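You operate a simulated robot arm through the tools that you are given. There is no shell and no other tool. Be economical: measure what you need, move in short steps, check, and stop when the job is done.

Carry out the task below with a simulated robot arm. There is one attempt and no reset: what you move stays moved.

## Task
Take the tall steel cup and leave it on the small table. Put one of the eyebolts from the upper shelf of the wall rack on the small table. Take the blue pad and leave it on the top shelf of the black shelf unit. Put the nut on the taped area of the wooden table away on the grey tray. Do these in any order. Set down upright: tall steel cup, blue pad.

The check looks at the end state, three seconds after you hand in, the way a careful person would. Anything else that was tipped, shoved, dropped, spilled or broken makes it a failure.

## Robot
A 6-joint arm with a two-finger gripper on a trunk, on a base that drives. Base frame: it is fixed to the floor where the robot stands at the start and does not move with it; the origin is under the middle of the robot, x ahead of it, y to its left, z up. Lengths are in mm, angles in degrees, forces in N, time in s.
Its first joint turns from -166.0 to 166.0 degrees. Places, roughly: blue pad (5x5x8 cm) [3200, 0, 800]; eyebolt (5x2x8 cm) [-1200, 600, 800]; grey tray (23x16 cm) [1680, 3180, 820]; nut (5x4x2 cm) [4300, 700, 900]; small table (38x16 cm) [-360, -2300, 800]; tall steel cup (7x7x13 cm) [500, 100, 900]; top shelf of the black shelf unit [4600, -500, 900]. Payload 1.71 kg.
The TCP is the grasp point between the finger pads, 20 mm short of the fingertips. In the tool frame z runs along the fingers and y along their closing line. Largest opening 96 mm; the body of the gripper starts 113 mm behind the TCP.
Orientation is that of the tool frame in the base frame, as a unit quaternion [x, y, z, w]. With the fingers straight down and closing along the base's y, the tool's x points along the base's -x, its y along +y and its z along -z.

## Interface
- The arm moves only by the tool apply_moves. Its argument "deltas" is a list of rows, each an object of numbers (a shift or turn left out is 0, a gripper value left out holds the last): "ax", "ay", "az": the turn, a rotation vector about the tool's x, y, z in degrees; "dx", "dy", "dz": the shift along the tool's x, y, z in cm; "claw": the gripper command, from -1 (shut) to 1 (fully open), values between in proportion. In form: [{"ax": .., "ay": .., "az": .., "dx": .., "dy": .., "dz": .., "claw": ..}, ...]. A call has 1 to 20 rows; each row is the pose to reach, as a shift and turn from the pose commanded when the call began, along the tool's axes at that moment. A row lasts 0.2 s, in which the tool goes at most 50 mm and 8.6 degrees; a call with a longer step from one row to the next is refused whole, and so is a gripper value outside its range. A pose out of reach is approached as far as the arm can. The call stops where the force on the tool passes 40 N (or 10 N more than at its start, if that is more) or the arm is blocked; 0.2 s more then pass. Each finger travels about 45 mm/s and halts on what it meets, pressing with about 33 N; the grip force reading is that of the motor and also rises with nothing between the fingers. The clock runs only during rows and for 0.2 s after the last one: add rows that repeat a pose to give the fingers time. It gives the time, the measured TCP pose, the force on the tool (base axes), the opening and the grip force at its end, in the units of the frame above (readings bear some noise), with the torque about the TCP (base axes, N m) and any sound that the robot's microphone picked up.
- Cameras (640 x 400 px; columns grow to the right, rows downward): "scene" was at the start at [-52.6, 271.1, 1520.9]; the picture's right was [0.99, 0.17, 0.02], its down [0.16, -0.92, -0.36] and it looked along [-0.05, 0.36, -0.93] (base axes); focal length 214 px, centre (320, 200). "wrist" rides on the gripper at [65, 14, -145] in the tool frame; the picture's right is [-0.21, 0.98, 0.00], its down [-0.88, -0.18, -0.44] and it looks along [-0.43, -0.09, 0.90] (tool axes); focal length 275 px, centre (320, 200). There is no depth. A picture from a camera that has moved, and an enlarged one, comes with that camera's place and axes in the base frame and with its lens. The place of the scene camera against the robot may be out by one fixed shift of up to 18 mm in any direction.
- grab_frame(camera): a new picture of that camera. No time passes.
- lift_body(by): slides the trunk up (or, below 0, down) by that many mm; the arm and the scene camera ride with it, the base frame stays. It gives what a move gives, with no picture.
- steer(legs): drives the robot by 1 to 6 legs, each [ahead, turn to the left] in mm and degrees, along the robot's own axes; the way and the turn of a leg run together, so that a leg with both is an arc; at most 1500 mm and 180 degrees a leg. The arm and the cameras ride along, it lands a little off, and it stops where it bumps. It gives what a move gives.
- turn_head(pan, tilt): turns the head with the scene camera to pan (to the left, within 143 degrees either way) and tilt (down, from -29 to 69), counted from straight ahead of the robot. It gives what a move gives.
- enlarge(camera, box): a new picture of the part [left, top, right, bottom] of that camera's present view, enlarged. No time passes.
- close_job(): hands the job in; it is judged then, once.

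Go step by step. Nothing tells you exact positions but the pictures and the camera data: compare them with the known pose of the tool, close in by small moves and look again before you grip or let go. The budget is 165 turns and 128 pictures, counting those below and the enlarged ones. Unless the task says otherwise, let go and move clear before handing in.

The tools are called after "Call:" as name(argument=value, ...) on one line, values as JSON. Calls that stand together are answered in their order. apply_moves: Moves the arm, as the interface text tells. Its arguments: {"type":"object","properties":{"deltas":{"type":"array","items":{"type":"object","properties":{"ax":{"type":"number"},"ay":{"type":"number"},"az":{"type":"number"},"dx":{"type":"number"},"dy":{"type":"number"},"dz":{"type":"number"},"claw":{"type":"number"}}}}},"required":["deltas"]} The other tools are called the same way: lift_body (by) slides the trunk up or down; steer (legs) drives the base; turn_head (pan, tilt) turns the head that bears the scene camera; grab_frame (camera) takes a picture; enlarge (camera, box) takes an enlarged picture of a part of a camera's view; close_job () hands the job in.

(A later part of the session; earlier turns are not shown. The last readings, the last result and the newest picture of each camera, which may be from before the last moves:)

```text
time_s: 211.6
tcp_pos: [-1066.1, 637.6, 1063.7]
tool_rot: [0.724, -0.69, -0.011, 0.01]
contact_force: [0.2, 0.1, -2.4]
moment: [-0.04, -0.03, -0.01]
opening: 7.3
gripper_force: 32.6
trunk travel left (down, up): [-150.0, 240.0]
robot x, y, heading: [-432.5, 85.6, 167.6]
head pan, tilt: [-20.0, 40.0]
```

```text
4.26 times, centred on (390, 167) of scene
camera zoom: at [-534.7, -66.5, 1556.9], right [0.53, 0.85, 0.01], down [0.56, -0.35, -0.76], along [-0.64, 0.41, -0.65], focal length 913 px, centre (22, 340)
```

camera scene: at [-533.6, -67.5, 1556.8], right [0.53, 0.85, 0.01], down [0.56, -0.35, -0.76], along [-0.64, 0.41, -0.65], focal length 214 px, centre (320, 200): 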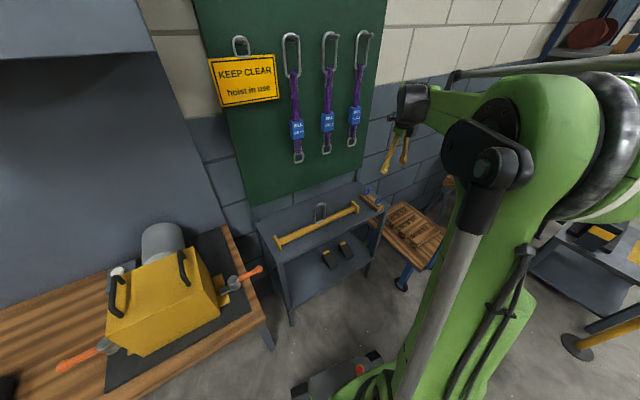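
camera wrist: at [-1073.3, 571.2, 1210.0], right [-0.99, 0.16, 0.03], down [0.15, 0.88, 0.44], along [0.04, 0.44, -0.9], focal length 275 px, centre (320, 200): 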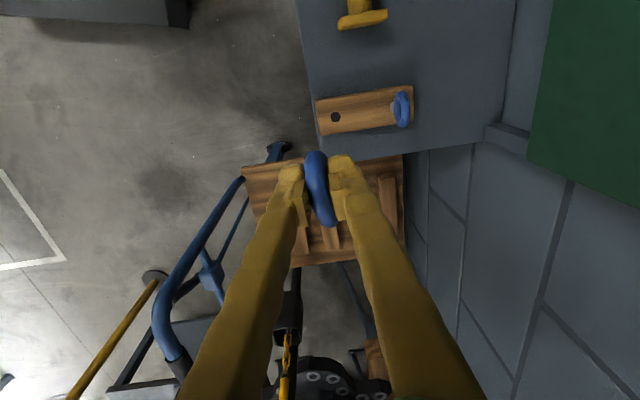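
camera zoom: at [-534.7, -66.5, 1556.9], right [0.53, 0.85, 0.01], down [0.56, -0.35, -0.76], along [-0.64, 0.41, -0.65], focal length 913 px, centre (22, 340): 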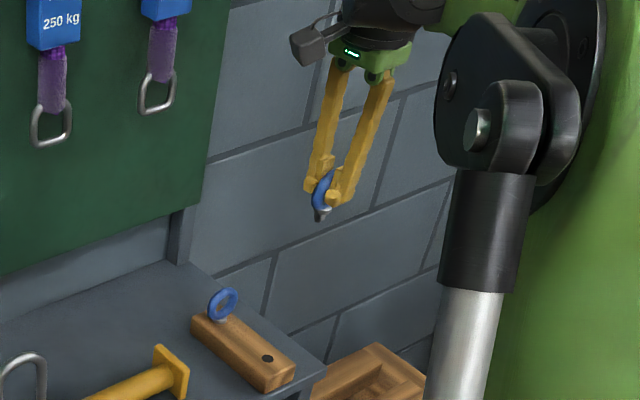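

The eyebolt hangs nicely in the grip, and the other one is undisturbed. I'll retract the arm and drive back to the small table.

Call:
apply_moves(deltas=[{"dx": 3.4, "dy": -3}, {"dx": 6.7, "dy": -6}, {"dx": 10.1, "dy": -9}, {"dx": 13.5, "dy": -11.9}, {"dx": 16.8, "dy": -14.9}, {"dx": 20.2, "dy": -17.9}, {"dx": 23.6, "dy": -20.8}, {"dx": 27, "dy": -23.8}, {"dx": 30.3, "dy": -26.8}])

Call:
steer(legs=[[-260, 0], [0, 99.5]])

Call:
steer(legs=[[1400, 0]])

Call:
turn_head(pan=-10, tilt=40)

Call:
grab_frame(camera="scene")

```text
time_s: 213.6
tcp_pos: [-780.5, 347.3, 1057.1]
tool_rot: [0.725, -0.688, -0.011, 0.011]
contact_force: [0.0, 0.3, -2.1]
moment: [-0.06, 0.05, 0.02]
opening: 7.2
gripper_force: 32.9
trunk travel left (down, up): [-150.0, 240.0]
robot x, y, heading: [-432.5, 87.2, 168.0]
head pan, tilt: [-20.0, 40.0]
```

```text
time_s: 222.3
tcp_pos: [-378.4, -353.0, 1055.2]
tool_rot: [0.995, 0.101, 0.0, 0.015]
contact_force: [-0.5, 0.3, -1.4]
moment: [0.01, -0.02, -0.01]
opening: 6.5
gripper_force: 32.8
trunk travel left (down, up): [-150.0, 240.0]
robot x, y, heading: [-178.1, 32.2, -93.6]
head pan, tilt: [-20.0, 40.0]
```

```text
time_s: 231.9
tcp_pos: [-469.9, -1739.0, 1061.1]
tool_rot: [0.995, 0.099, -0.001, 0.022]
contact_force: [-0.8, -0.1, -1.7]
moment: [0.01, -0.02, -0.05]
opening: 6.5
gripper_force: 32.9
trunk travel left (down, up): [-150.0, 240.0]
robot x, y, heading: [-268.2, -1369.9, -93.8]
head pan, tilt: [-20.0, 40.0]
```

```text
time_s: 232.6
tcp_pos: [-470.0, -1730.5, 1064.1]
tool_rot: [0.995, 0.099, -0.001, 0.026]
contact_force: [-0.7, -0.1, -1.5]
moment: [-0.06, -0.02, 0.02]
opening: 6.4
gripper_force: 32.6
trunk travel left (down, up): [-150.0, 240.0]
robot x, y, heading: [-267.6, -1371.2, -93.6]
head pan, tilt: [-10.0, 40.0]
```

```text
49 pictures are left
camera scene: at [-68.0, -1445.9, 1557.2], right [-0.97, 0.24, 0.0], down [0.15, 0.63, -0.76], along [-0.18, -0.74, -0.65], focal length 214 px, centre (320, 200)
```

scene: 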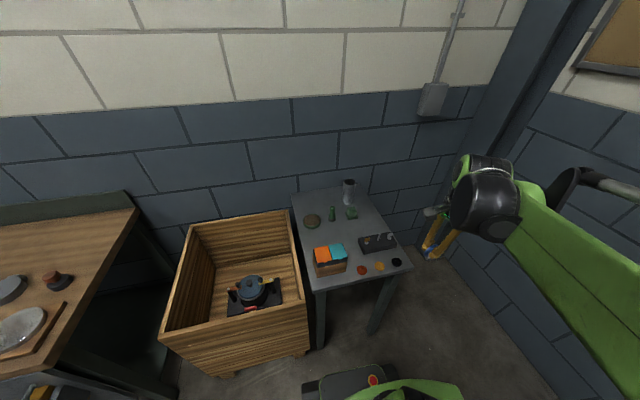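

The opening has crept down to 6.4 mm, so I want to check the eyebolt isn't slipping.

Call:
enlarge(camera="wrist", box=[240, 130, 400, 250])

Call:
enlarge(camera="scene", box=[400, 180, 480, 280])

```text
3.33 times, centred on (320, 190) of wrist
camera zoom: at [-403.4, -1724.1, 1209.9], right [-0.01, -1.0, 0.05], down [-0.9, 0.03, 0.44], along [-0.44, -0.04, -0.9], focal length 918 px, centre (320, 233)
```

zoom: 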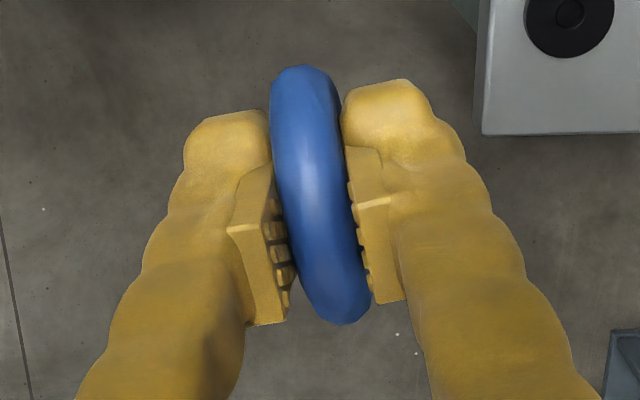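

```text
4.00 times, centred on (440, 230) of scene
camera zoom: at [-68.0, -1445.9, 1557.2], right [-0.97, 0.24, 0.0], down [0.15, 0.63, -0.76], along [-0.18, -0.74, -0.65], focal length 858 px, centre (-160, 80)
```

zoom: 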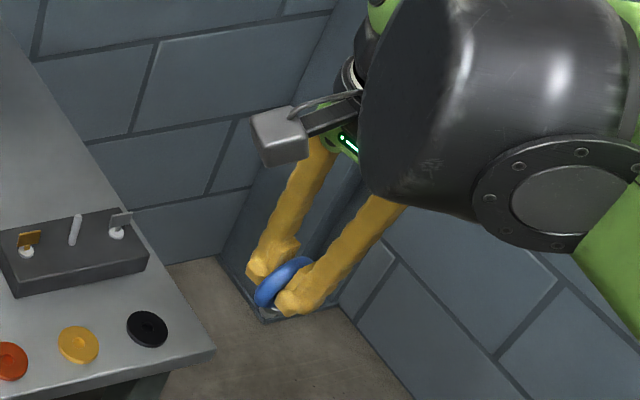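

The grip is fine: the ring is well between the pads. I'll carry it over the table to about (−270, −2290), turning the tool so its camera faces away from the wall.

Call:
apply_moves(deltas=[{"dx": 0.66, "dy": 4.5, "dz": 0.2, "ax": 0.2, "ay": 0.2, "az": -6}, {"dx": 1.3, "dy": 9, "dz": 0.5, "ax": 0.3, "ay": 0.4, "az": -12}, {"dx": 2, "dy": 13.6, "dz": 0.7, "ax": 0.5, "ay": 0.6, "az": -18}, {"dx": 2.6, "dy": 18.1, "dz": 0.9, "ax": 0.6, "ay": 0.8, "az": -24}, {"dx": 3.3, "dy": 22.6, "dz": 1.1, "ax": 0.8, "ay": 1, "az": -30}, {"dx": 4, "dy": 27.1, "dz": 1.4, "ax": 1, "ay": 1.2, "az": -36}, {"dx": 4.6, "dy": 31.7, "dz": 1.6, "ax": 1.1, "ay": 1.5, "az": -42}, {"dx": 5.3, "dy": 36.2, "dz": 1.8, "ax": 1.3, "ay": 1.7, "az": -48}, {"dx": 6, "dy": 40.7, "dz": 2.1, "ax": 1.5, "ay": 1.9, "az": -54}, {"dx": 6.6, "dy": 45.2, "dz": 2.3, "ax": 1.6, "ay": 2.1, "az": -60}, {"dx": 7.3, "dy": 49.8, "dz": 2.5, "ax": 1.8, "ay": 2.3, "az": -66}, {"dx": 7.9, "dy": 54.3, "dz": 2.7, "ax": 1.9, "ay": 2.5, "az": -72}, {"dx": 8.6, "dy": 58.8, "dz": 3, "ax": 2.1, "ay": 2.7, "az": -77.9}])

Call:
grab_frame(camera="wrist")

Call:
enlarge(camera="scene", box=[280, 130, 420, 290])

```text
time_s: 235.4
tcp_pos: [-270.0, -2286.3, 1068.8]
tool_rot: [0.711, 0.703, 0.001, 0.002]
contact_force: [0.8, 0.7, -0.9]
moment: [-0.07, -0.01, -0.01]
opening: 6.6
gripper_force: 33.4
trunk travel left (down, up): [-150.0, 240.0]
robot x, y, heading: [-269.6, -1370.2, -93.6]
head pan, tilt: [-10.0, 40.0]
```

```text
46 pictures are left
camera wrist: at [-255.9, -2219.9, 1214.0], right [0.98, -0.22, 0.0], down [-0.2, -0.87, 0.45], along [-0.09, -0.44, -0.89], focal length 275 px, centre (320, 200)
```

wrist: 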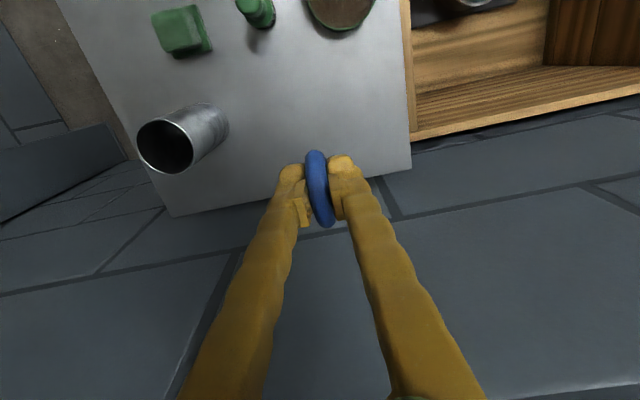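

```text
2.50 times, centred on (350, 210) of scene
camera zoom: at [-68.7, -1454.7, 1556.8], right [-0.97, 0.24, 0.0], down [0.15, 0.64, -0.76], along [-0.18, -0.73, -0.65], focal length 536 px, centre (245, 175)
```

zoom: 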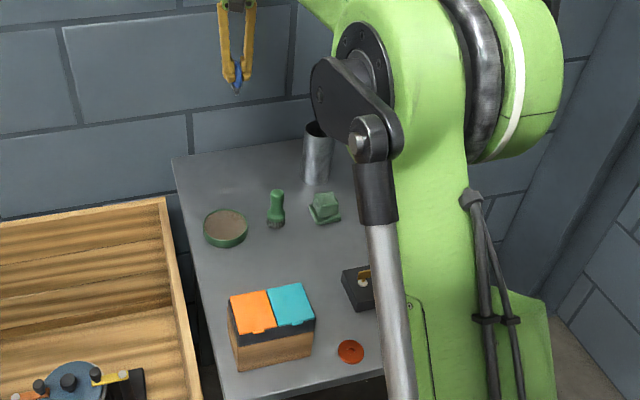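

The landing spot is clear all round. I'll lower it.

Call:
apply_moves(deltas=[{"dz": 4}, {"dz": 8}, {"dz": 12}, {"dz": 15}, {"dz": 17.5}, {"dz": 18.5}])

Call:
enlarge(camera="scene", box=[300, 150, 370, 200])

```text
time_s: 236.8
tcp_pos: [-269.0, -2285.6, 883.5]
tool_rot: [0.712, 0.702, -0.001, 0.002]
contact_force: [0.2, -0.8, -2.4]
moment: [0.02, -0.03, 0.01]
opening: 6.8
gripper_force: 32.8
trunk travel left (down, up): [-150.0, 240.0]
robot x, y, heading: [-267.6, -1370.1, -93.8]
head pan, tilt: [-10.0, 40.0]
```

```text
8.00 times, centred on (335, 175) of scene
camera zoom: at [-68.5, -1455.7, 1556.8], right [-0.97, 0.24, 0.0], down [0.15, 0.64, -0.76], along [-0.18, -0.73, -0.65], focal length 1716 px, centre (200, 400)
```

zoom: 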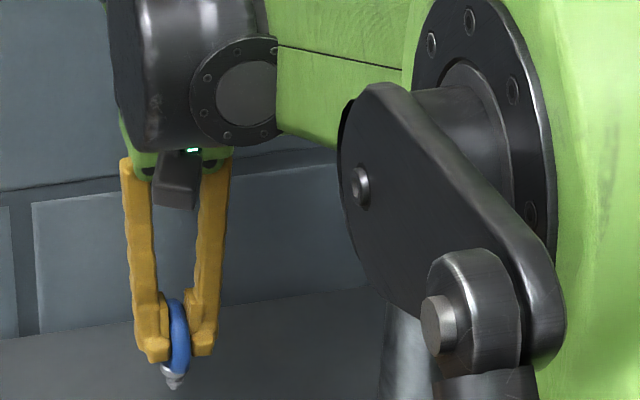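

Call:
apply_moves(deltas=[{"dz": 1}, {"dz": 2}, {"dz": 3}, {"dz": 3.5}])

Call:
enlarge(camera="scene", box=[300, 160, 370, 210])

```text
time_s: 237.8
tcp_pos: [-268.2, -2283.6, 850.9]
tool_rot: [0.712, 0.702, -0.001, 0.003]
contact_force: [0.7, 0.3, 30.6]
moment: [-0.1, -0.06, -0.01]
opening: 6.1
gripper_force: 33.0
trunk travel left (down, up): [-150.0, 240.0]
robot x, y, heading: [-271.5, -1369.6, -94.0]
head pan, tilt: [-10.0, 40.0]
```

```text
8.00 times, centred on (335, 185) of scene
camera zoom: at [-68.4, -1452.7, 1557.2], right [-0.97, 0.24, 0.0], down [0.15, 0.63, -0.76], along [-0.18, -0.73, -0.65], focal length 1716 px, centre (200, 320)
```

zoom: 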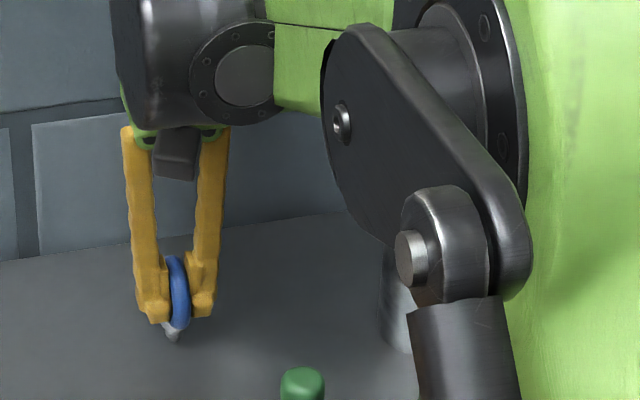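

The bolt tip touches the table. I'll ease off 2 mm and open gradually so it lies down gently.

Call:
apply_moves(deltas=[{"dz": -0.2, "claw": -1}, {"dz": -0.2, "claw": -0.75}, {"dz": -0.2, "claw": -0.6}, {"dz": -0.2, "claw": -0.45}, {"dz": -0.2, "claw": -0.3}, {"dz": -0.2, "claw": -0.15}, {"dz": -0.2, "claw": 0}, {"dz": -0.2, "claw": 0.2}, {"dz": -0.2, "claw": 0.4}, {"dz": -0.2, "claw": 0.7}, {"dz": -0.2, "claw": 1}, {"dz": -0.2, "claw": 1}, {"dz": -0.2, "claw": 1}])

Call:
grab_frame(camera="wrist")

```text
time_s: 240.6
tcp_pos: [-269.4, -2285.9, 850.7]
tool_rot: [0.712, 0.702, 0.001, 0.0]
contact_force: [0.4, -0.2, -0.4]
moment: [0.02, 0.01, 0.0]
opening: 96.2
gripper_force: 0.0
trunk travel left (down, up): [-150.0, 240.0]
robot x, y, heading: [-269.3, -1369.2, -94.0]
head pan, tilt: [-10.0, 40.0]
```

```text
42 pictures are left
camera wrist: at [-255.1, -2219.9, 996.6], right [0.98, -0.22, 0.0], down [-0.2, -0.87, 0.45], along [-0.09, -0.44, -0.9], focal length 275 px, centre (320, 200)
```

wrist: 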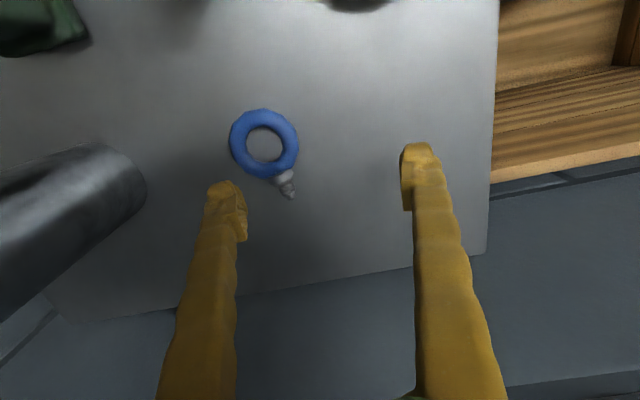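

The eyebolt lies safely on the table and the cup is untouched. I'll raise and retract the arm, then drive round to the right-hand aisle towards the far end.

Call:
apply_moves(deltas=[{"dz": -4}, {"dz": -8}, {"dz": -12}, {"dz": -16.5}, {"dz": -21}, {"dx": 4.6, "dy": -0.9, "dz": -21}, {"dx": 9.3, "dy": -1.8, "dz": -21}, {"dx": 13.9, "dy": -2.7, "dz": -21}, {"dx": 18.5, "dy": -3.6, "dz": -21}, {"dx": 23.1, "dy": -4.5, "dz": -21}, {"dx": 27.8, "dy": -5.4, "dz": -21}, {"dx": 32.4, "dy": -6.3, "dz": -21}, {"dx": 37, "dy": -7.2, "dz": -21}, {"dx": 41.6, "dy": -8.1, "dz": -21}, {"dx": 46.3, "dy": -9, "dz": -21}, {"dx": 50.9, "dy": -9.9, "dz": -21}, {"dx": 55.5, "dy": -10.8, "dz": -21}])

Call:
steer(legs=[[-310, 0], [0, 94]])

Call:
turn_head(pan=0, tilt=15)

Call:
grab_frame(camera="scene")

```text
time_s: 244.2
tcp_pos: [-365.2, -1727.5, 1061.1]
tool_rot: [0.712, 0.702, -0.001, 0.002]
contact_force: [0.6, 0.4, -0.1]
moment: [-0.02, 0.01, -0.03]
opening: 96.1
gripper_force: 0.1
trunk travel left (down, up): [-150.0, 240.0]
robot x, y, heading: [-267.5, -1366.6, -93.7]
head pan, tilt: [-10.0, 40.0]
```

```text
time_s: 253.0
tcp_pos: [119.8, -1127.4, 1060.5]
tool_rot: [-0.036, 0.999, 0.002, 0.001]
contact_force: [-0.4, 0.3, 0.0]
moment: [0.0, 0.0, 0.01]
opening: 95.9
gripper_force: 0.0
trunk travel left (down, up): [-150.0, 240.0]
robot x, y, heading: [-247.0, -1063.1, 1.3]
head pan, tilt: [-10.0, 40.0]
```

```text
time_s: 253.9
tcp_pos: [122.3, -1128.0, 1059.7]
tool_rot: [-0.037, 0.999, 0.002, 0.001]
contact_force: [-1.1, -1.2, 0.3]
moment: [0.08, -0.15, 0.01]
opening: 96.0
gripper_force: 0.1
trunk travel left (down, up): [-150.0, 240.0]
robot x, y, heading: [-249.4, -1063.2, 0.9]
head pan, tilt: [0.0, 15.0]
```

```text
41 pictures are left
camera scene: at [-156.1, -846.2, 1596.3], right [0.02, -1.0, 0.0], down [-0.27, -0.01, -0.96], along [0.96, 0.02, -0.27], focal length 214 px, centre (320, 200)
```

scene: 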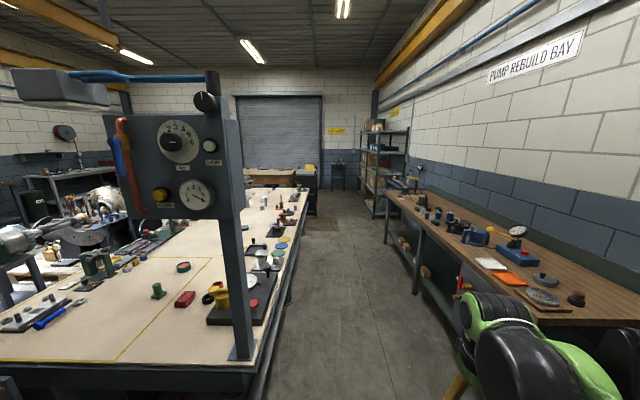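

The right aisle is clear. I'll drive along it towards the far end.

Call:
steer(legs=[[1500, -0.5], [1500, -0.5]])

Call:
turn_head(pan=25, tilt=25)

Call:
grab_frame(camera="scene")

```text
time_s: 274.0
tcp_pos: [3116.5, -1061.5, 1069.7]
tool_rot: [-0.031, 0.999, 0.001, 0.014]
contact_force: [0.4, 0.2, 0.2]
moment: [-0.01, -0.01, 0.01]
opening: 96.0
gripper_force: 0.0
trunk travel left (down, up): [-150.0, 240.0]
robot x, y, heading: [2778.8, -993.8, 0.6]
head pan, tilt: [0.0, 15.0]
```

```text
time_s: 274.9
tcp_pos: [3122.0, -1061.0, 1066.3]
tool_rot: [-0.031, 0.999, 0.001, 0.012]
contact_force: [0.0, 0.7, -1.1]
moment: [-0.02, 0.01, 0.0]
opening: 96.0
gripper_force: 0.1
trunk travel left (down, up): [-150.0, 240.0]
robot x, y, heading: [2779.3, -993.0, 0.4]
head pan, tilt: [25.0, 25.0]
```

```text
40 pictures are left
camera scene: at [2837.2, -738.1, 1581.2], right [0.43, -0.9, 0.0], down [-0.38, -0.18, -0.91], along [0.82, 0.39, -0.42], focal length 214 px, centre (320, 200)
```

scene: 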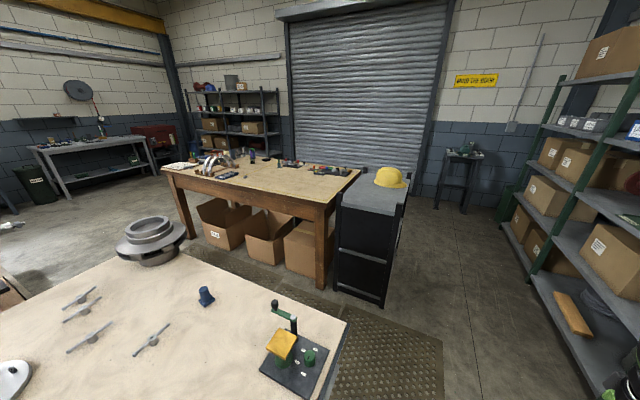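

I see the blue pad at about (3220, −15) on the bench's far end, the black shelf unit with a yellow helmet on it, and the wooden table beyond. I'll position the robot beside the bench facing the pad.

Call:
steer(legs=[[230, 0], [0, 90], [120, 0]])

Call:
turn_head(pan=-20, tilt=40)

Call:
grab_frame(camera="scene")

```text
time_s: 284.2
tcp_pos: [3055.0, -506.2, 1062.9]
tool_rot: [0.743, -0.67, -0.004, -0.003]
contact_force: [-0.2, 0.5, 0.7]
moment: [0.03, -0.02, -0.01]
opening: 95.7
gripper_force: 0.1
trunk travel left (down, up): [-150.0, 240.0]
robot x, y, heading: [3004.8, -869.8, 92.9]
head pan, tilt: [25.0, 25.0]
```

```text
time_s: 285.3
tcp_pos: [3055.1, -500.9, 1061.4]
tool_rot: [0.743, -0.669, -0.003, 0.0]
contact_force: [-0.4, 2.0, 0.5]
moment: [-0.25, 0.01, -0.03]
opening: 96.0
gripper_force: 0.1
trunk travel left (down, up): [-150.0, 240.0]
robot x, y, heading: [3004.9, -867.9, 92.9]
head pan, tilt: [-20.0, 40.0]
```

```text
39 pictures are left
camera scene: at [2829.2, -792.9, 1556.6], right [0.96, -0.29, 0.01], down [-0.19, -0.63, -0.75], along [0.23, 0.72, -0.66], focal length 214 px, centre (320, 200)
```

scene: 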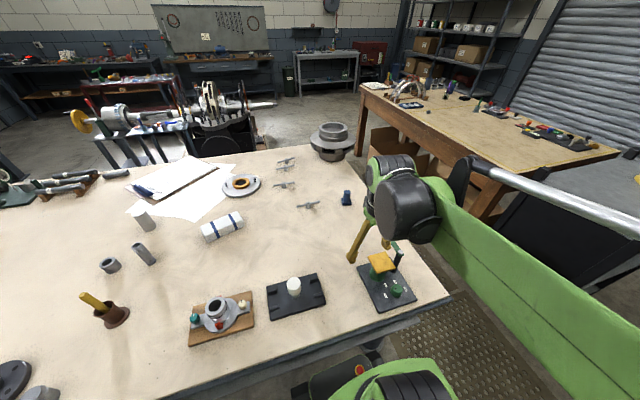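

Call:
apply_moves(deltas=[{"dx": -3.9, "dy": -1.8}, {"dx": -7.9, "dy": -3.7}, {"dx": -11.8, "dy": -5.5}, {"dx": -15.7, "dy": -7.4}, {"dx": -19.7, "dy": -9.2}, {"dx": -23.6, "dy": -11}, {"dx": -27.5, "dy": -12.9, "dz": 1}, {"dx": -31.4, "dy": -14.7, "dz": 2}, {"dx": -35.4, "dy": -16.6, "dz": 3}, {"dx": -39.3, "dy": -18.4, "dz": 4}, {"dx": -43.2, "dy": -20.3, "dz": 5}, {"dx": -47.2, "dy": -22.1, "dz": 5}])

Call:
grab_frame(camera="wrist")

```text
time_s: 287.9
tcp_pos: [3231.4, -19.4, 1020.8]
tool_rot: [0.743, -0.669, -0.006, -0.004]
contact_force: [-0.8, 0.1, -0.8]
moment: [0.04, -0.04, 0.02]
opening: 96.2
gripper_force: 0.1
trunk travel left (down, up): [-150.0, 240.0]
robot x, y, heading: [3000.0, -866.2, 93.1]
head pan, tilt: [-20.0, 40.0]
```

```text
38 pictures are left
camera wrist: at [3223.3, -87.9, 1165.5], right [-0.99, 0.1, 0.01], down [0.09, 0.88, 0.46], along [0.04, 0.46, -0.89], focal length 275 px, centre (320, 200)
```

wrist: 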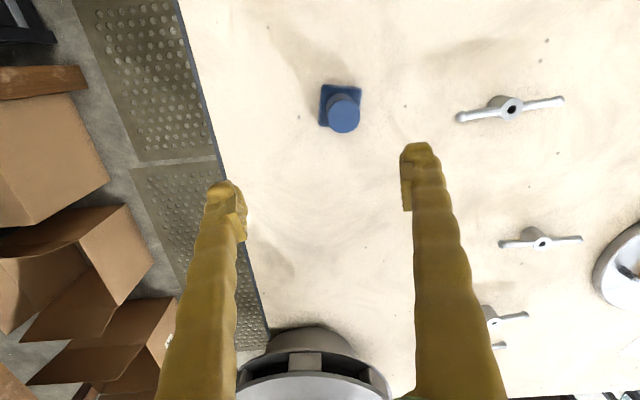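

The blue pad (square base with a round stem) is about 30 mm from the gripper axis, at (3208, −40). I'll correct, lower, and look again.

Call:
apply_moves(deltas=[{"dx": 0.9, "dy": 1.2, "dz": 3}, {"dx": 1.8, "dy": 2.5, "dz": 6}, {"dx": 1.8, "dy": 2.5, "dz": 9}, {"dx": 1.8, "dy": 2.5, "dz": 9}])

Call:
grab_frame(camera="wrist")

```text
time_s: 288.9
tcp_pos: [3207.6, -38.5, 929.3]
tool_rot: [0.743, -0.669, -0.006, -0.004]
contact_force: [0.1, -0.4, -0.9]
moment: [-0.01, 0.0, 0.0]
opening: 96.1
gripper_force: 0.1
trunk travel left (down, up): [-150.0, 240.0]
robot x, y, heading: [3005.7, -869.1, 92.6]
head pan, tilt: [-20.0, 40.0]
```

```text
37 pictures are left
camera wrist: at [3200.7, -106.9, 1074.2], right [-0.99, 0.1, 0.01], down [0.09, 0.88, 0.46], along [0.04, 0.45, -0.89], focal length 275 px, centre (320, 200)
```

wrist: 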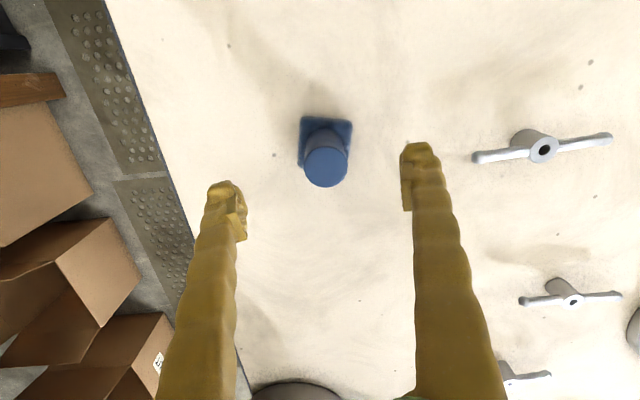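

Well centred. I'll descend so the fingers take the stem, and close.

Call:
apply_moves(deltas=[{"dy": 0.3, "dz": 2.5, "claw": 0.3}, {"dy": 0.3, "dz": 5, "claw": 0.3}, {"dy": 0.3, "dz": 6.5, "claw": 0.3}, {"dy": 0.3, "dz": 7.6, "claw": 0.3}, {"dy": 0.3, "dz": 7.6, "claw": 0.3}, {"dy": 0.3, "dz": 7.6, "claw": -1}, {"dy": 0.3, "dz": 7.6, "claw": -1}, {"dy": 0.3, "dz": 7.6, "claw": -1}, {"dy": 0.3, "dz": 7.6, "claw": -1}])

Call:
grab_frame(camera="wrist")

```text
time_s: 290.9
tcp_pos: [3198.7, -36.0, 852.6]
tool_rot: [0.743, -0.67, -0.006, -0.004]
contact_force: [0.1, -1.0, 0.6]
moment: [0.02, -0.04, 0.02]
opening: 33.5
gripper_force: 33.1
trunk travel left (down, up): [-150.0, 240.0]
robot x, y, heading: [3004.1, -868.4, 92.9]
head pan, tilt: [-20.0, 40.0]
```

```text
36 pictures are left
camera wrist: at [3193.1, -104.0, 998.1], right [-0.99, 0.1, 0.01], down [0.09, 0.88, 0.46], along [0.04, 0.45, -0.89], focal length 275 px, centre (320, 200)
```

wrist: 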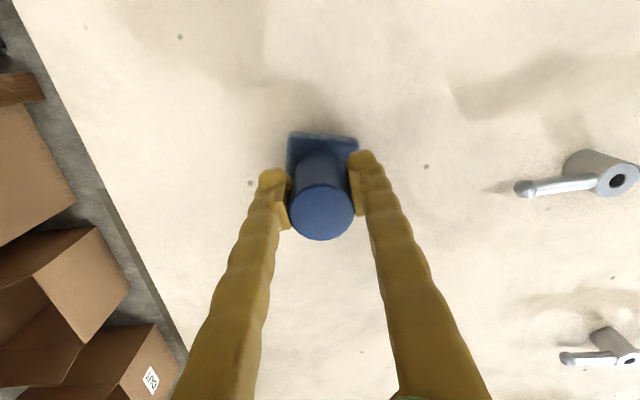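

Gripped on the stem. I'll lift, retract and drive towards the black shelf unit.

Call:
apply_moves(deltas=[{"dz": -1}, {"dz": -5}, {"dz": -10}, {"dz": -15}, {"dz": -20}, {"dz": -24}, {"dx": 4.1, "dy": 1.7, "dz": -24}, {"dx": 8.1, "dy": 3.5, "dz": -24}, {"dx": 12.2, "dy": 5.2, "dz": -24}, {"dx": 16.3, "dy": 7, "dz": -24}, {"dx": 20.3, "dy": 8.7, "dz": -24}, {"dx": 24.4, "dy": 10.5, "dz": -24}, {"dx": 28.4, "dy": 12.2, "dz": -24}, {"dx": 32.5, "dy": 14, "dz": -24}, {"dx": 36.6, "dy": 15.7, "dz": -24}, {"dx": 40.6, "dy": 17.4, "dz": -24}, {"dx": 44.7, "dy": 19.2, "dz": -24}])

Call:
steer(legs=[[-150, 0], [0, -91], [750, 0], [0, 55]])

Call:
turn_head(pan=-10, tilt=35)

Call:
grab_frame(camera="scene")

```text
time_s: 294.5
tcp_pos: [3059.3, -505.5, 1089.8]
tool_rot: [0.743, -0.669, -0.007, -0.005]
contact_force: [0.5, -0.4, -0.3]
moment: [0.04, 0.0, 0.0]
opening: 33.5
gripper_force: 32.6
trunk travel left (down, up): [-150.0, 240.0]
robot x, y, heading: [3004.3, -868.0, 92.9]
head pan, tilt: [-20.0, 40.0]
```

```text
time_s: 310.8
tcp_pos: [4038.2, -742.3, 1089.8]
tool_rot: [-0.486, 0.874, 0.005, 0.005]
contact_force: [-0.1, -0.7, -1.2]
moment: [-0.03, 0.04, 0.04]
opening: 33.5
gripper_force: 33.1
trunk travel left (down, up): [-150.0, 240.0]
robot x, y, heading: [3768.0, -992.5, 55.1]
head pan, tilt: [-20.0, 40.0]
```

```text
time_s: 311.5
tcp_pos: [4029.4, -743.8, 1090.2]
tool_rot: [-0.486, 0.874, 0.004, 0.009]
contact_force: [-0.3, 1.0, -0.8]
moment: [-0.06, 0.0, 0.0]
opening: 33.1
gripper_force: 33.3
trunk travel left (down, up): [-150.0, 240.0]
robot x, y, heading: [3764.7, -999.2, 54.9]
head pan, tilt: [-10.0, 35.0]
```

```text
35 pictures are left
camera scene: at [3655.2, -845.6, 1570.6], right [0.71, -0.71, -0.01], down [-0.41, -0.4, -0.82], along [0.58, 0.58, -0.57], focal length 214 px, centre (320, 200)
```

scene: 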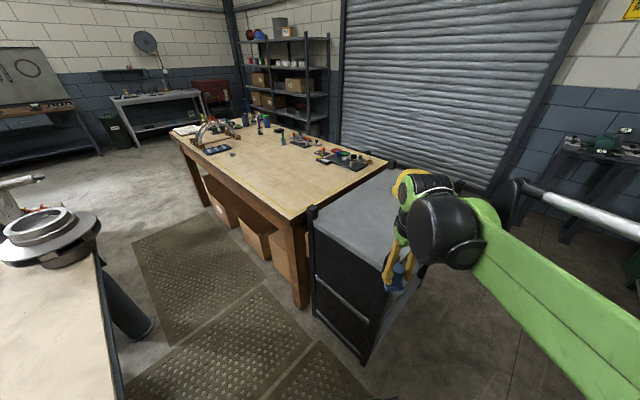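

The shelf unit's top is just beyond the gripper. I'll carry the pad over its front-left part at height and look down with the wrist camera.

Call:
apply_moves(deltas=[{"dx": -4.5, "dy": -0.4}, {"dx": -9, "dy": -0.9}, {"dx": -13.5, "dy": -1.3}, {"dx": -17.9, "dy": -1.7}, {"dx": -22.4, "dy": -2.1}, {"dx": -26.9, "dy": -2.6}, {"dx": -31.4, "dy": -3}, {"dx": -35.9, "dy": -3.4}, {"dx": -40.3, "dy": -3.9}, {"dx": -44.8, "dy": -4.3}, {"dx": -49.3, "dy": -4.7}])

Call:
grab_frame(camera="wrist")

Call:
grab_frame(camera="scene")

```text
time_s: 313.9
tcp_pos: [4332.4, -353.1, 1102.0]
tool_rot: [-0.485, 0.874, 0.005, 0.011]
contact_force: [-0.1, -0.1, 0.0]
moment: [-0.01, -0.04, -0.02]
opening: 33.5
gripper_force: 33.3
trunk travel left (down, up): [-150.0, 240.0]
robot x, y, heading: [3770.7, -997.4, 55.2]
head pan, tilt: [-10.0, 35.0]
```

```text
34 pictures are left
camera wrist: at [4283.5, -404.0, 1246.6], right [-0.72, 0.69, 0.0], down [0.61, 0.64, 0.47], along [0.32, 0.34, -0.88], focal length 275 px, centre (320, 200)
```

wrist: 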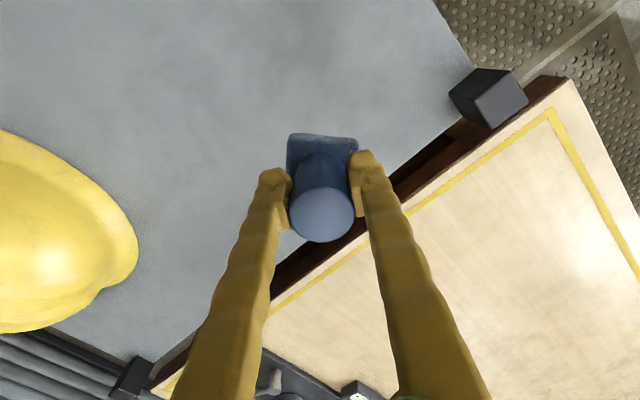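

```text
33 pictures are left
camera scene: at [3671.9, -820.4, 1569.3], right [0.71, -0.71, 0.0], down [-0.42, -0.41, -0.81], along [0.57, 0.57, -0.58], focal length 214 px, centre (320, 200)
```

scene: 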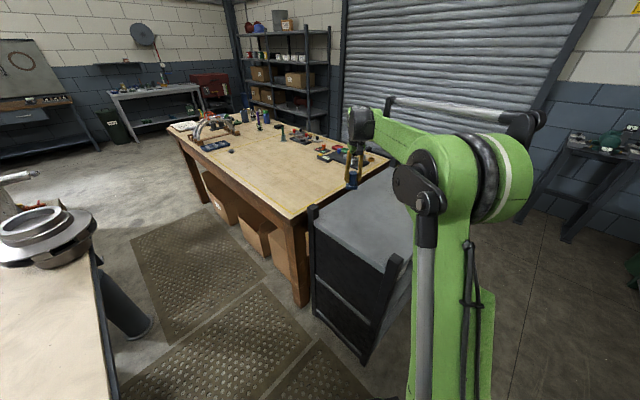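

The spot below is free grey shelf top, well away from the helmet and the edges. I'll shift 3 cm inward and lower.

Call:
apply_moves(deltas=[{"dx": 1.5, "dz": 2, "ay": -0.6}, {"dx": 3, "dz": 5, "ay": -1.2}, {"dx": 3, "dz": 8, "ay": -1.2}, {"dx": 3, "dz": 11, "ay": -1.2}, {"dx": 3, "dz": 11, "ay": -1.2}])

Call:
enlarge(camera="scene", box=[310, 130, 410, 230])

```text
time_s: 315.1
tcp_pos: [4314.9, -378.3, 995.5]
tool_rot: [-0.486, 0.874, 0.009, 0.02]
contact_force: [0.0, -0.2, -0.2]
moment: [0.0, 0.01, 0.01]
opening: 33.6
gripper_force: 33.2
trunk travel left (down, up): [-150.0, 240.0]
robot x, y, heading: [3770.9, -995.7, 54.7]
head pan, tilt: [-10.0, 35.0]
```

```text
4.00 times, centred on (360, 180) of scene
camera zoom: at [3672.2, -820.8, 1569.5], right [0.71, -0.71, 0.0], down [-0.42, -0.41, -0.81], along [0.57, 0.57, -0.58], focal length 858 px, centre (160, 280)
```

zoom: 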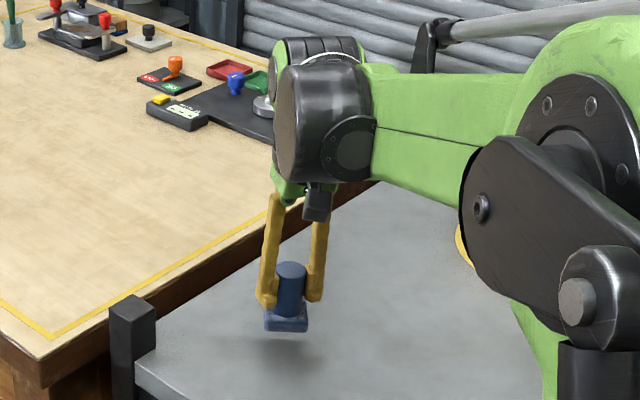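

Sign error on the tilt; I'll level it (+2.5°) while lowering in small steps.

Call:
apply_moves(deltas=[{"dz": 0.5, "ay": 0.8}, {"dz": 1, "ay": 1.7}, {"dz": 1.5, "ay": 2.5}, {"dz": 2, "ay": 2.5}])

Call:
enlarge(camera="scene", box=[320, 170, 380, 220])

```text
time_s: 316.1
tcp_pos: [4313.5, -376.4, 973.7]
tool_rot: [-0.486, 0.874, 0.0, 0.001]
contact_force: [0.3, -0.1, -0.7]
moment: [0.02, -0.01, 0.0]
opening: 33.3
gripper_force: 32.7
trunk travel left (down, up): [-150.0, 240.0]
robot x, y, heading: [3769.0, -997.4, 54.8]
head pan, tilt: [-10.0, 35.0]
```

```text
8.00 times, centred on (350, 195) of scene
camera zoom: at [3672.2, -820.6, 1569.4], right [0.71, -0.71, 0.0], down [-0.42, -0.41, -0.81], along [0.57, 0.57, -0.58], focal length 1716 px, centre (80, 240)
```

zoom: 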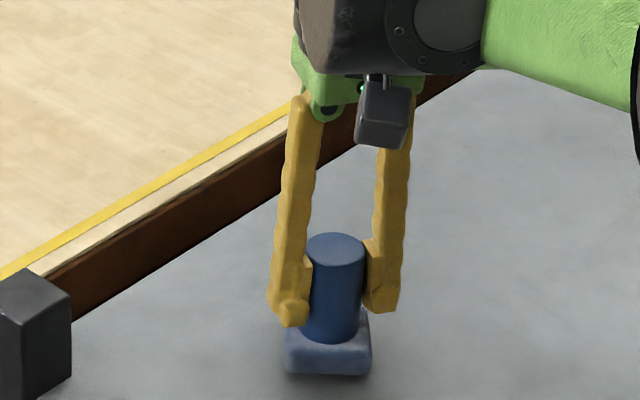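

Call:
apply_moves(deltas=[{"dz": 0.4}, {"dz": 0.8}, {"dz": 1.2}])

Call:
apply_moves(deltas=[{"dz": 0.4}, {"dz": 0.8}])

Call:
enlarge(camera="scene", box=[320, 170, 380, 220])

```text
time_s: 316.9
tcp_pos: [4313.6, -376.7, 963.2]
tool_rot: [-0.485, 0.874, 0.0, 0.002]
contact_force: [4.0, 4.2, 17.2]
moment: [0.77, -0.41, -0.11]
opening: 33.3
gripper_force: 32.6
trunk travel left (down, up): [-150.0, 240.0]
robot x, y, heading: [3768.4, -992.9, 55.0]
head pan, tilt: [-10.0, 35.0]
```

```text
time_s: 317.5
tcp_pos: [4314.2, -377.2, 954.8]
tool_rot: [-0.486, 0.874, 0.001, 0.003]
contact_force: [1.1, 0.0, 33.0]
moment: [0.11, -0.04, -0.01]
opening: 33.6
gripper_force: 33.1
trunk travel left (down, up): [-150.0, 240.0]
robot x, y, heading: [3772.7, -993.0, 55.0]
head pan, tilt: [-10.0, 35.0]
```

```text
8.00 times, centred on (350, 195) of scene
camera zoom: at [3670.5, -823.2, 1569.7], right [0.71, -0.71, 0.0], down [-0.41, -0.41, -0.81], along [0.57, 0.58, -0.58], focal length 1716 px, centre (80, 240)
```

zoom: 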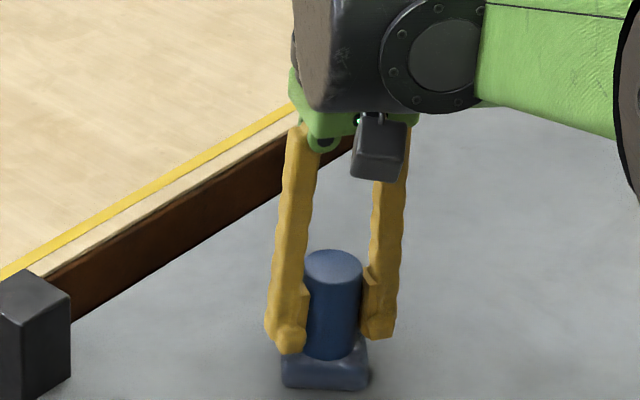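

It stands on the shelf. I'll ease the pressure, open, and rise straight up.

Call:
apply_moves(deltas=[{"dz": -0.4}, {"dz": -0.7}, {"dz": -0.7, "claw": -0.1}, {"dz": -0.7, "claw": 0.5}, {"dz": -0.7, "claw": 0.6}, {"dz": -0.7, "claw": 0.6}, {"dz": -2, "claw": 0.6}, {"dz": -5, "claw": 0.6}, {"dz": -9, "claw": 0.6}, {"dz": -13, "claw": 0.6}])

Call:
enlarge(camera="scene", box=[310, 130, 410, 230])

```text
time_s: 319.7
tcp_pos: [4310.7, -377.8, 1084.2]
tool_rot: [-0.486, 0.874, 0.0, 0.002]
contact_force: [0.7, 0.0, 0.2]
moment: [0.02, 0.05, 0.01]
opening: 76.7
gripper_force: 0.0
trunk travel left (down, up): [-150.0, 240.0]
robot x, y, heading: [3771.8, -992.5, 55.1]
head pan, tilt: [-10.0, 35.0]
```

```text
4.00 times, centred on (360, 180) of scene
camera zoom: at [3672.2, -821.1, 1569.5], right [0.71, -0.71, 0.0], down [-0.42, -0.41, -0.81], along [0.57, 0.58, -0.58], focal length 858 px, centre (160, 280)
```

zoom: 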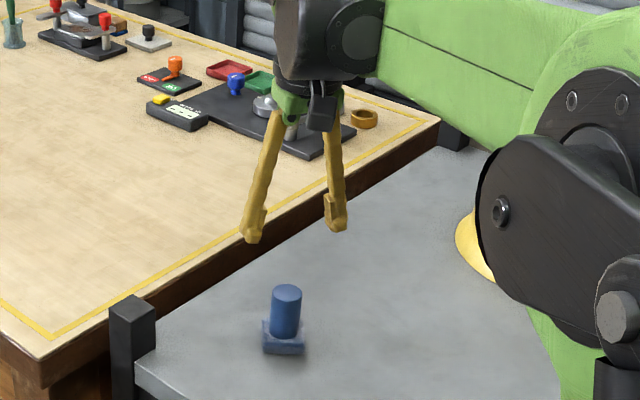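

The pad stands upright on the shelf, clear of the helmet. Next is the nut: I'll retract the arm and drive into the gap between bench and wooden table.

Call:
apply_moves(deltas=[{"dx": 4.3, "dy": 0.5, "dz": -1}, {"dx": 8.6, "dy": 0.9, "dz": -1}, {"dx": 12.9, "dy": 1.4, "dz": -1}, {"dx": 17.2, "dy": 1.9, "dz": -1}, {"dx": 21.5, "dy": 2.3, "dz": -1}, {"dx": 25.8, "dy": 2.8, "dz": -1}, {"dx": 30, "dy": 3.3, "dz": -1}, {"dx": 34.3, "dy": 3.7, "dz": -1}, {"dx": 38.6, "dy": 4.2, "dz": -1}, {"dx": 42.9, "dy": 4.6, "dz": -1}, {"dx": 47.2, "dy": 5.1, "dz": -1}])

Call:
steer(legs=[[0, 35]])

Call:
turn_head(pan=0, tilt=40)

Call:
grab_frame(camera="scene")

```text
time_s: 322.1
tcp_pos: [4019.5, -755.5, 1091.4]
tool_rot: [-0.486, 0.874, 0.001, 0.004]
contact_force: [0.0, 0.1, 0.1]
moment: [-0.01, 0.05, -0.03]
opening: 76.7
gripper_force: 0.2
trunk travel left (down, up): [-150.0, 240.0]
robot x, y, heading: [3769.0, -999.7, 54.9]
head pan, tilt: [-10.0, 35.0]
```

```text
time_s: 325.0
tcp_pos: [3829.2, -647.0, 1088.9]
tool_rot: [0.73, -0.683, 0.001, -0.002]
contact_force: [-0.3, 0.4, 0.2]
moment: [-0.02, 0.01, -0.01]
opening: 76.6
gripper_force: 0.0
trunk travel left (down, up): [-150.0, 240.0]
robot x, y, heading: [3766.1, -995.3, 90.6]
head pan, tilt: [-10.0, 35.0]
```

```text
time_s: 325.7
tcp_pos: [3829.5, -632.0, 1080.8]
tool_rot: [0.73, -0.683, 0.005, 0.003]
contact_force: [0.0, 0.2, -1.5]
moment: [-0.05, -0.06, -0.01]
opening: 76.6
gripper_force: 0.0
trunk travel left (down, up): [-150.0, 240.0]
robot x, y, heading: [3771.2, -996.0, 90.3]
head pan, tilt: [0.0, 40.0]
```

```text
28 pictures are left
camera scene: at [3569.5, -961.2, 1563.4], right [1.0, 0.01, 0.0], down [0.01, -0.63, -0.78], along [-0.01, 0.78, -0.63], focal length 214 px, centre (320, 200)
```

scene: 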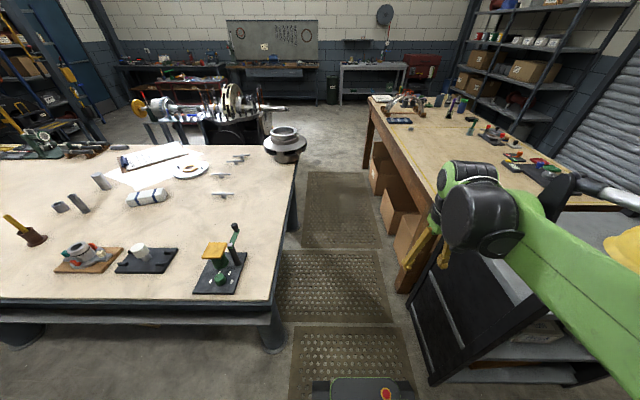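

The gap is wide enough with the robot centred. Driving in.

Call:
steer(legs=[[1080, 0], [0, -12]])

Call:
turn_head(pan=-25, tilt=35)

Call:
grab_frame(camera="scene")

```text
time_s: 334.2
tcp_pos: [3866.4, 429.7, 1077.2]
tool_rot: [-0.666, 0.746, -0.007, -0.006]
contact_force: [0.7, 0.0, -0.8]
moment: [-0.01, 0.03, -0.02]
opening: 76.8
gripper_force: 0.1
trunk travel left (down, up): [-150.0, 240.0]
robot x, y, heading: [3744.1, 76.4, 80.6]
head pan, tilt: [0.0, 40.0]
```

```text
time_s: 335.1
tcp_pos: [3865.9, 431.9, 1072.0]
tool_rot: [-0.665, 0.746, -0.008, -0.007]
contact_force: [-1.4, -0.9, 0.4]
moment: [0.06, -0.06, 0.0]
opening: 76.7
gripper_force: 0.0
trunk travel left (down, up): [-150.0, 240.0]
robot x, y, heading: [3746.0, 74.4, 80.3]
head pan, tilt: [-25.0, 35.0]
```

```text
27 pictures are left
camera scene: at [3591.7, 173.1, 1569.7], right [0.82, -0.57, 0.0], down [-0.33, -0.48, -0.81], along [0.47, 0.67, -0.58], focal length 214 px, centre (320, 200)
```

scene: 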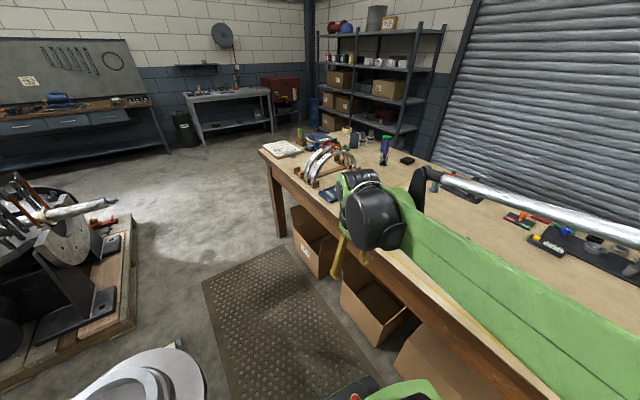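

Call:
apply_moves(deltas=[{"dx": -2.7, "dy": -3.5, "dz": -1}, {"dx": -5.4, "dy": -6.9, "dz": -1.5}, {"dx": -8, "dy": -10.4, "dz": -1.5}, {"dx": -10.7, "dy": -13.9, "dz": -1.5}, {"dx": -13.4, "dy": -17.4, "dz": -1.5}, {"dx": -16.1, "dy": -20.8, "dz": -1.5}, {"dx": -18.8, "dy": -24.3, "dz": -1.5}, {"dx": -21.5, "dy": -27.8, "dz": -1.5}, {"dx": -24.1, "dy": -31.3, "dz": -1.5}, {"dx": -26.8, "dy": -34.7, "dz": -1.5}, {"dx": -29.5, "dy": -38.2, "dz": -1.5}])

Call:
grab_frame(camera="wrist")

```text
time_s: 337.5
tcp_pos: [4280.0, 685.7, 1083.4]
tool_rot: [-0.666, 0.746, -0.009, -0.009]
contact_force: [0.2, -0.3, 0.9]
moment: [-0.02, -0.03, 0.0]
opening: 77.0
gripper_force: 0.1
trunk travel left (down, up): [-150.0, 240.0]
robot x, y, heading: [3742.7, 77.4, 80.3]
head pan, tilt: [-25.0, 35.0]
```

```text
26 pictures are left
camera wrist: at [4257.8, 625.6, 1230.0], right [-0.95, 0.32, -0.01], down [0.28, 0.86, 0.42], along [0.14, 0.4, -0.91], focal length 275 px, centre (320, 200)
```

wrist: 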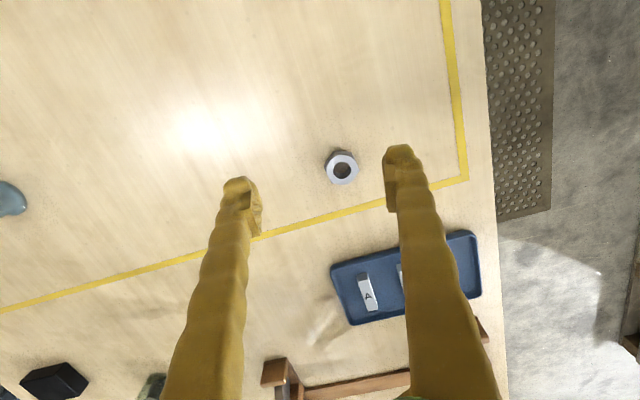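

The nut is visible on the taped area near (4260, 739). I'll centre over it, lower, and look closely at its flats.

Call:
apply_moves(deltas=[{"dx": -2.5, "dy": 1.3, "dz": 2.5, "ay": -0.7}, {"dx": -5, "dy": 2.6, "dz": 5, "ay": -1.4}, {"dx": -5, "dy": 2.6, "dz": 8, "ay": -1.4}, {"dx": -5, "dy": 2.6, "dz": 10, "ay": -1.4}, {"dx": -5, "dy": 2.6, "dz": 10, "ay": -1.4}])

Call:
enlarge(camera="wrist", box=[200, 80, 440, 240])

```text
time_s: 338.7
tcp_pos: [4261.7, 738.3, 976.6]
tool_rot: [-0.666, 0.746, -0.001, -0.001]
contact_force: [0.5, 0.2, 0.2]
moment: [0.0, -0.01, 0.03]
opening: 76.8
gripper_force: 0.1
trunk travel left (down, up): [-150.0, 240.0]
robot x, y, heading: [3743.3, 81.0, 80.3]
head pan, tilt: [-25.0, 35.0]
```

```text
2.50 times, centred on (320, 160) of wrist
camera zoom: at [4239.6, 675.9, 1122.6], right [-0.95, 0.32, 0.0], down [0.28, 0.85, 0.44], along [0.14, 0.42, -0.9], focal length 688 px, centre (320, 300)
```

zoom: 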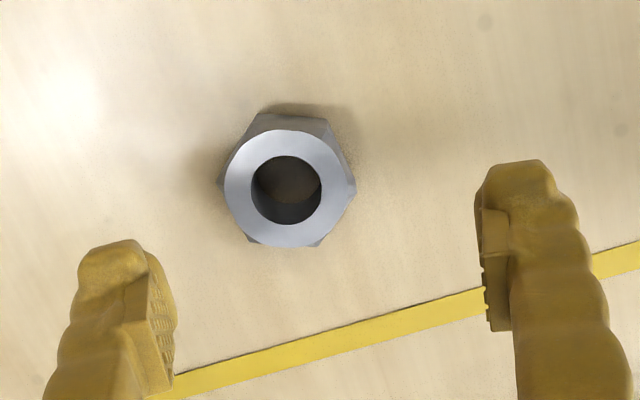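

The nut's corners lie along the closing line, so I'll turn the gripper 18° to meet the flats, recentre, and lower.

Call:
apply_moves(deltas=[{"dx": 0.1, "dy": -0.5, "dz": 1, "az": -6}, {"dx": 0.2, "dy": -1.05, "dz": 2.5, "az": -12}, {"dx": 0.2, "dy": -1.05, "dz": 4, "az": -18}, {"dx": 0.2, "dy": -1.05, "dz": 4, "az": -18}])

Call:
enlarge(camera="wrist", box=[200, 80, 440, 240])

```text
time_s: 339.7
tcp_pos: [4272.2, 735.4, 938.6]
tool_rot: [0.775, -0.632, 0.001, -0.001]
contact_force: [-0.3, 0.1, 0.7]
moment: [0.03, 0.01, -0.01]
opening: 77.0
gripper_force: 0.0
trunk travel left (down, up): [-150.0, 240.0]
robot x, y, heading: [3738.6, 76.0, 80.5]
head pan, tilt: [-25.0, 35.0]
```

```text
2.50 times, centred on (320, 160) of wrist
camera zoom: at [4271.0, 668.9, 1085.0], right [-1.0, 0.01, 0.0], down [0.01, 0.9, 0.44], along [0.0, 0.44, -0.9], focal length 688 px, centre (320, 300)
```

zoom: 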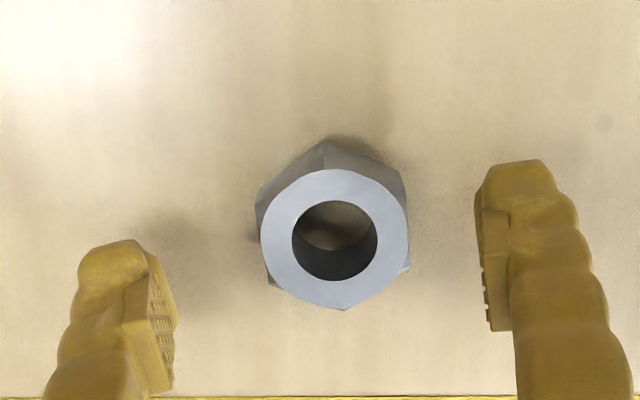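

Flats now face the fingers within about 10°; the nut's top is at z≈910. I'll make a last small correction, descend so the tips nearly reach the table, and close.

Call:
apply_moves(deltas=[{"dy": 0.2, "dz": 0.8, "az": 5}, {"dy": 0.4, "dz": 1.6, "az": 10}, {"dy": 0.4, "dz": 2.3, "az": 10}, {"dy": 0.4, "dz": 2.3, "az": 10, "claw": -1}, {"dy": 0.4, "dz": 2.3, "az": 10, "claw": -1}, {"dy": 0.4, "dz": 2.3, "az": 10, "claw": -1}, {"dy": 0.4, "dz": 2.3, "az": 10, "claw": -1}, {"dy": 0.4, "dz": 2.3, "az": 10, "claw": -1}])

Call:
enlarge(camera="wrist", box=[200, 80, 440, 240])

```text
time_s: 340.4
tcp_pos: [4264.9, 717.8, 933.2]
tool_rot: [0.717, -0.697, -0.004, -0.008]
contact_force: [0.0, -0.5, 1.3]
moment: [0.06, -0.05, 0.0]
opening: 76.9
gripper_force: 0.0
trunk travel left (down, up): [-150.0, 240.0]
robot x, y, heading: [3739.4, 75.6, 80.4]
head pan, tilt: [-25.0, 35.0]
stopped in row 3: the force on the tool passed its limit at 54 N (the readings are from after the stop); the commanded pose is now the measured one
```

```text
2.50 times, centred on (320, 160) of wrist
camera zoom: at [4252.2, 650.3, 1078.0], right [-0.98, 0.18, 0.0], down [0.16, 0.87, 0.46], along [0.08, 0.45, -0.89], focal length 688 px, centre (320, 300)
```

zoom: 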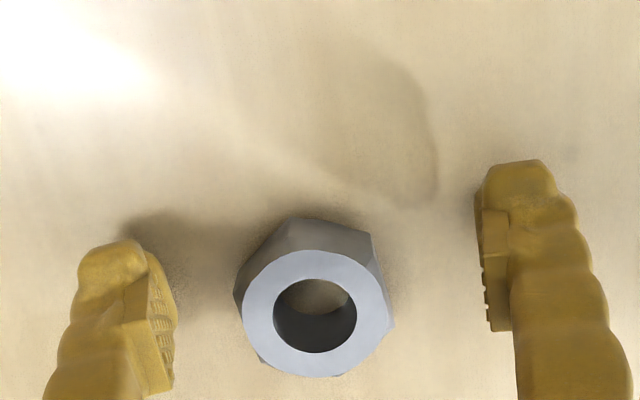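

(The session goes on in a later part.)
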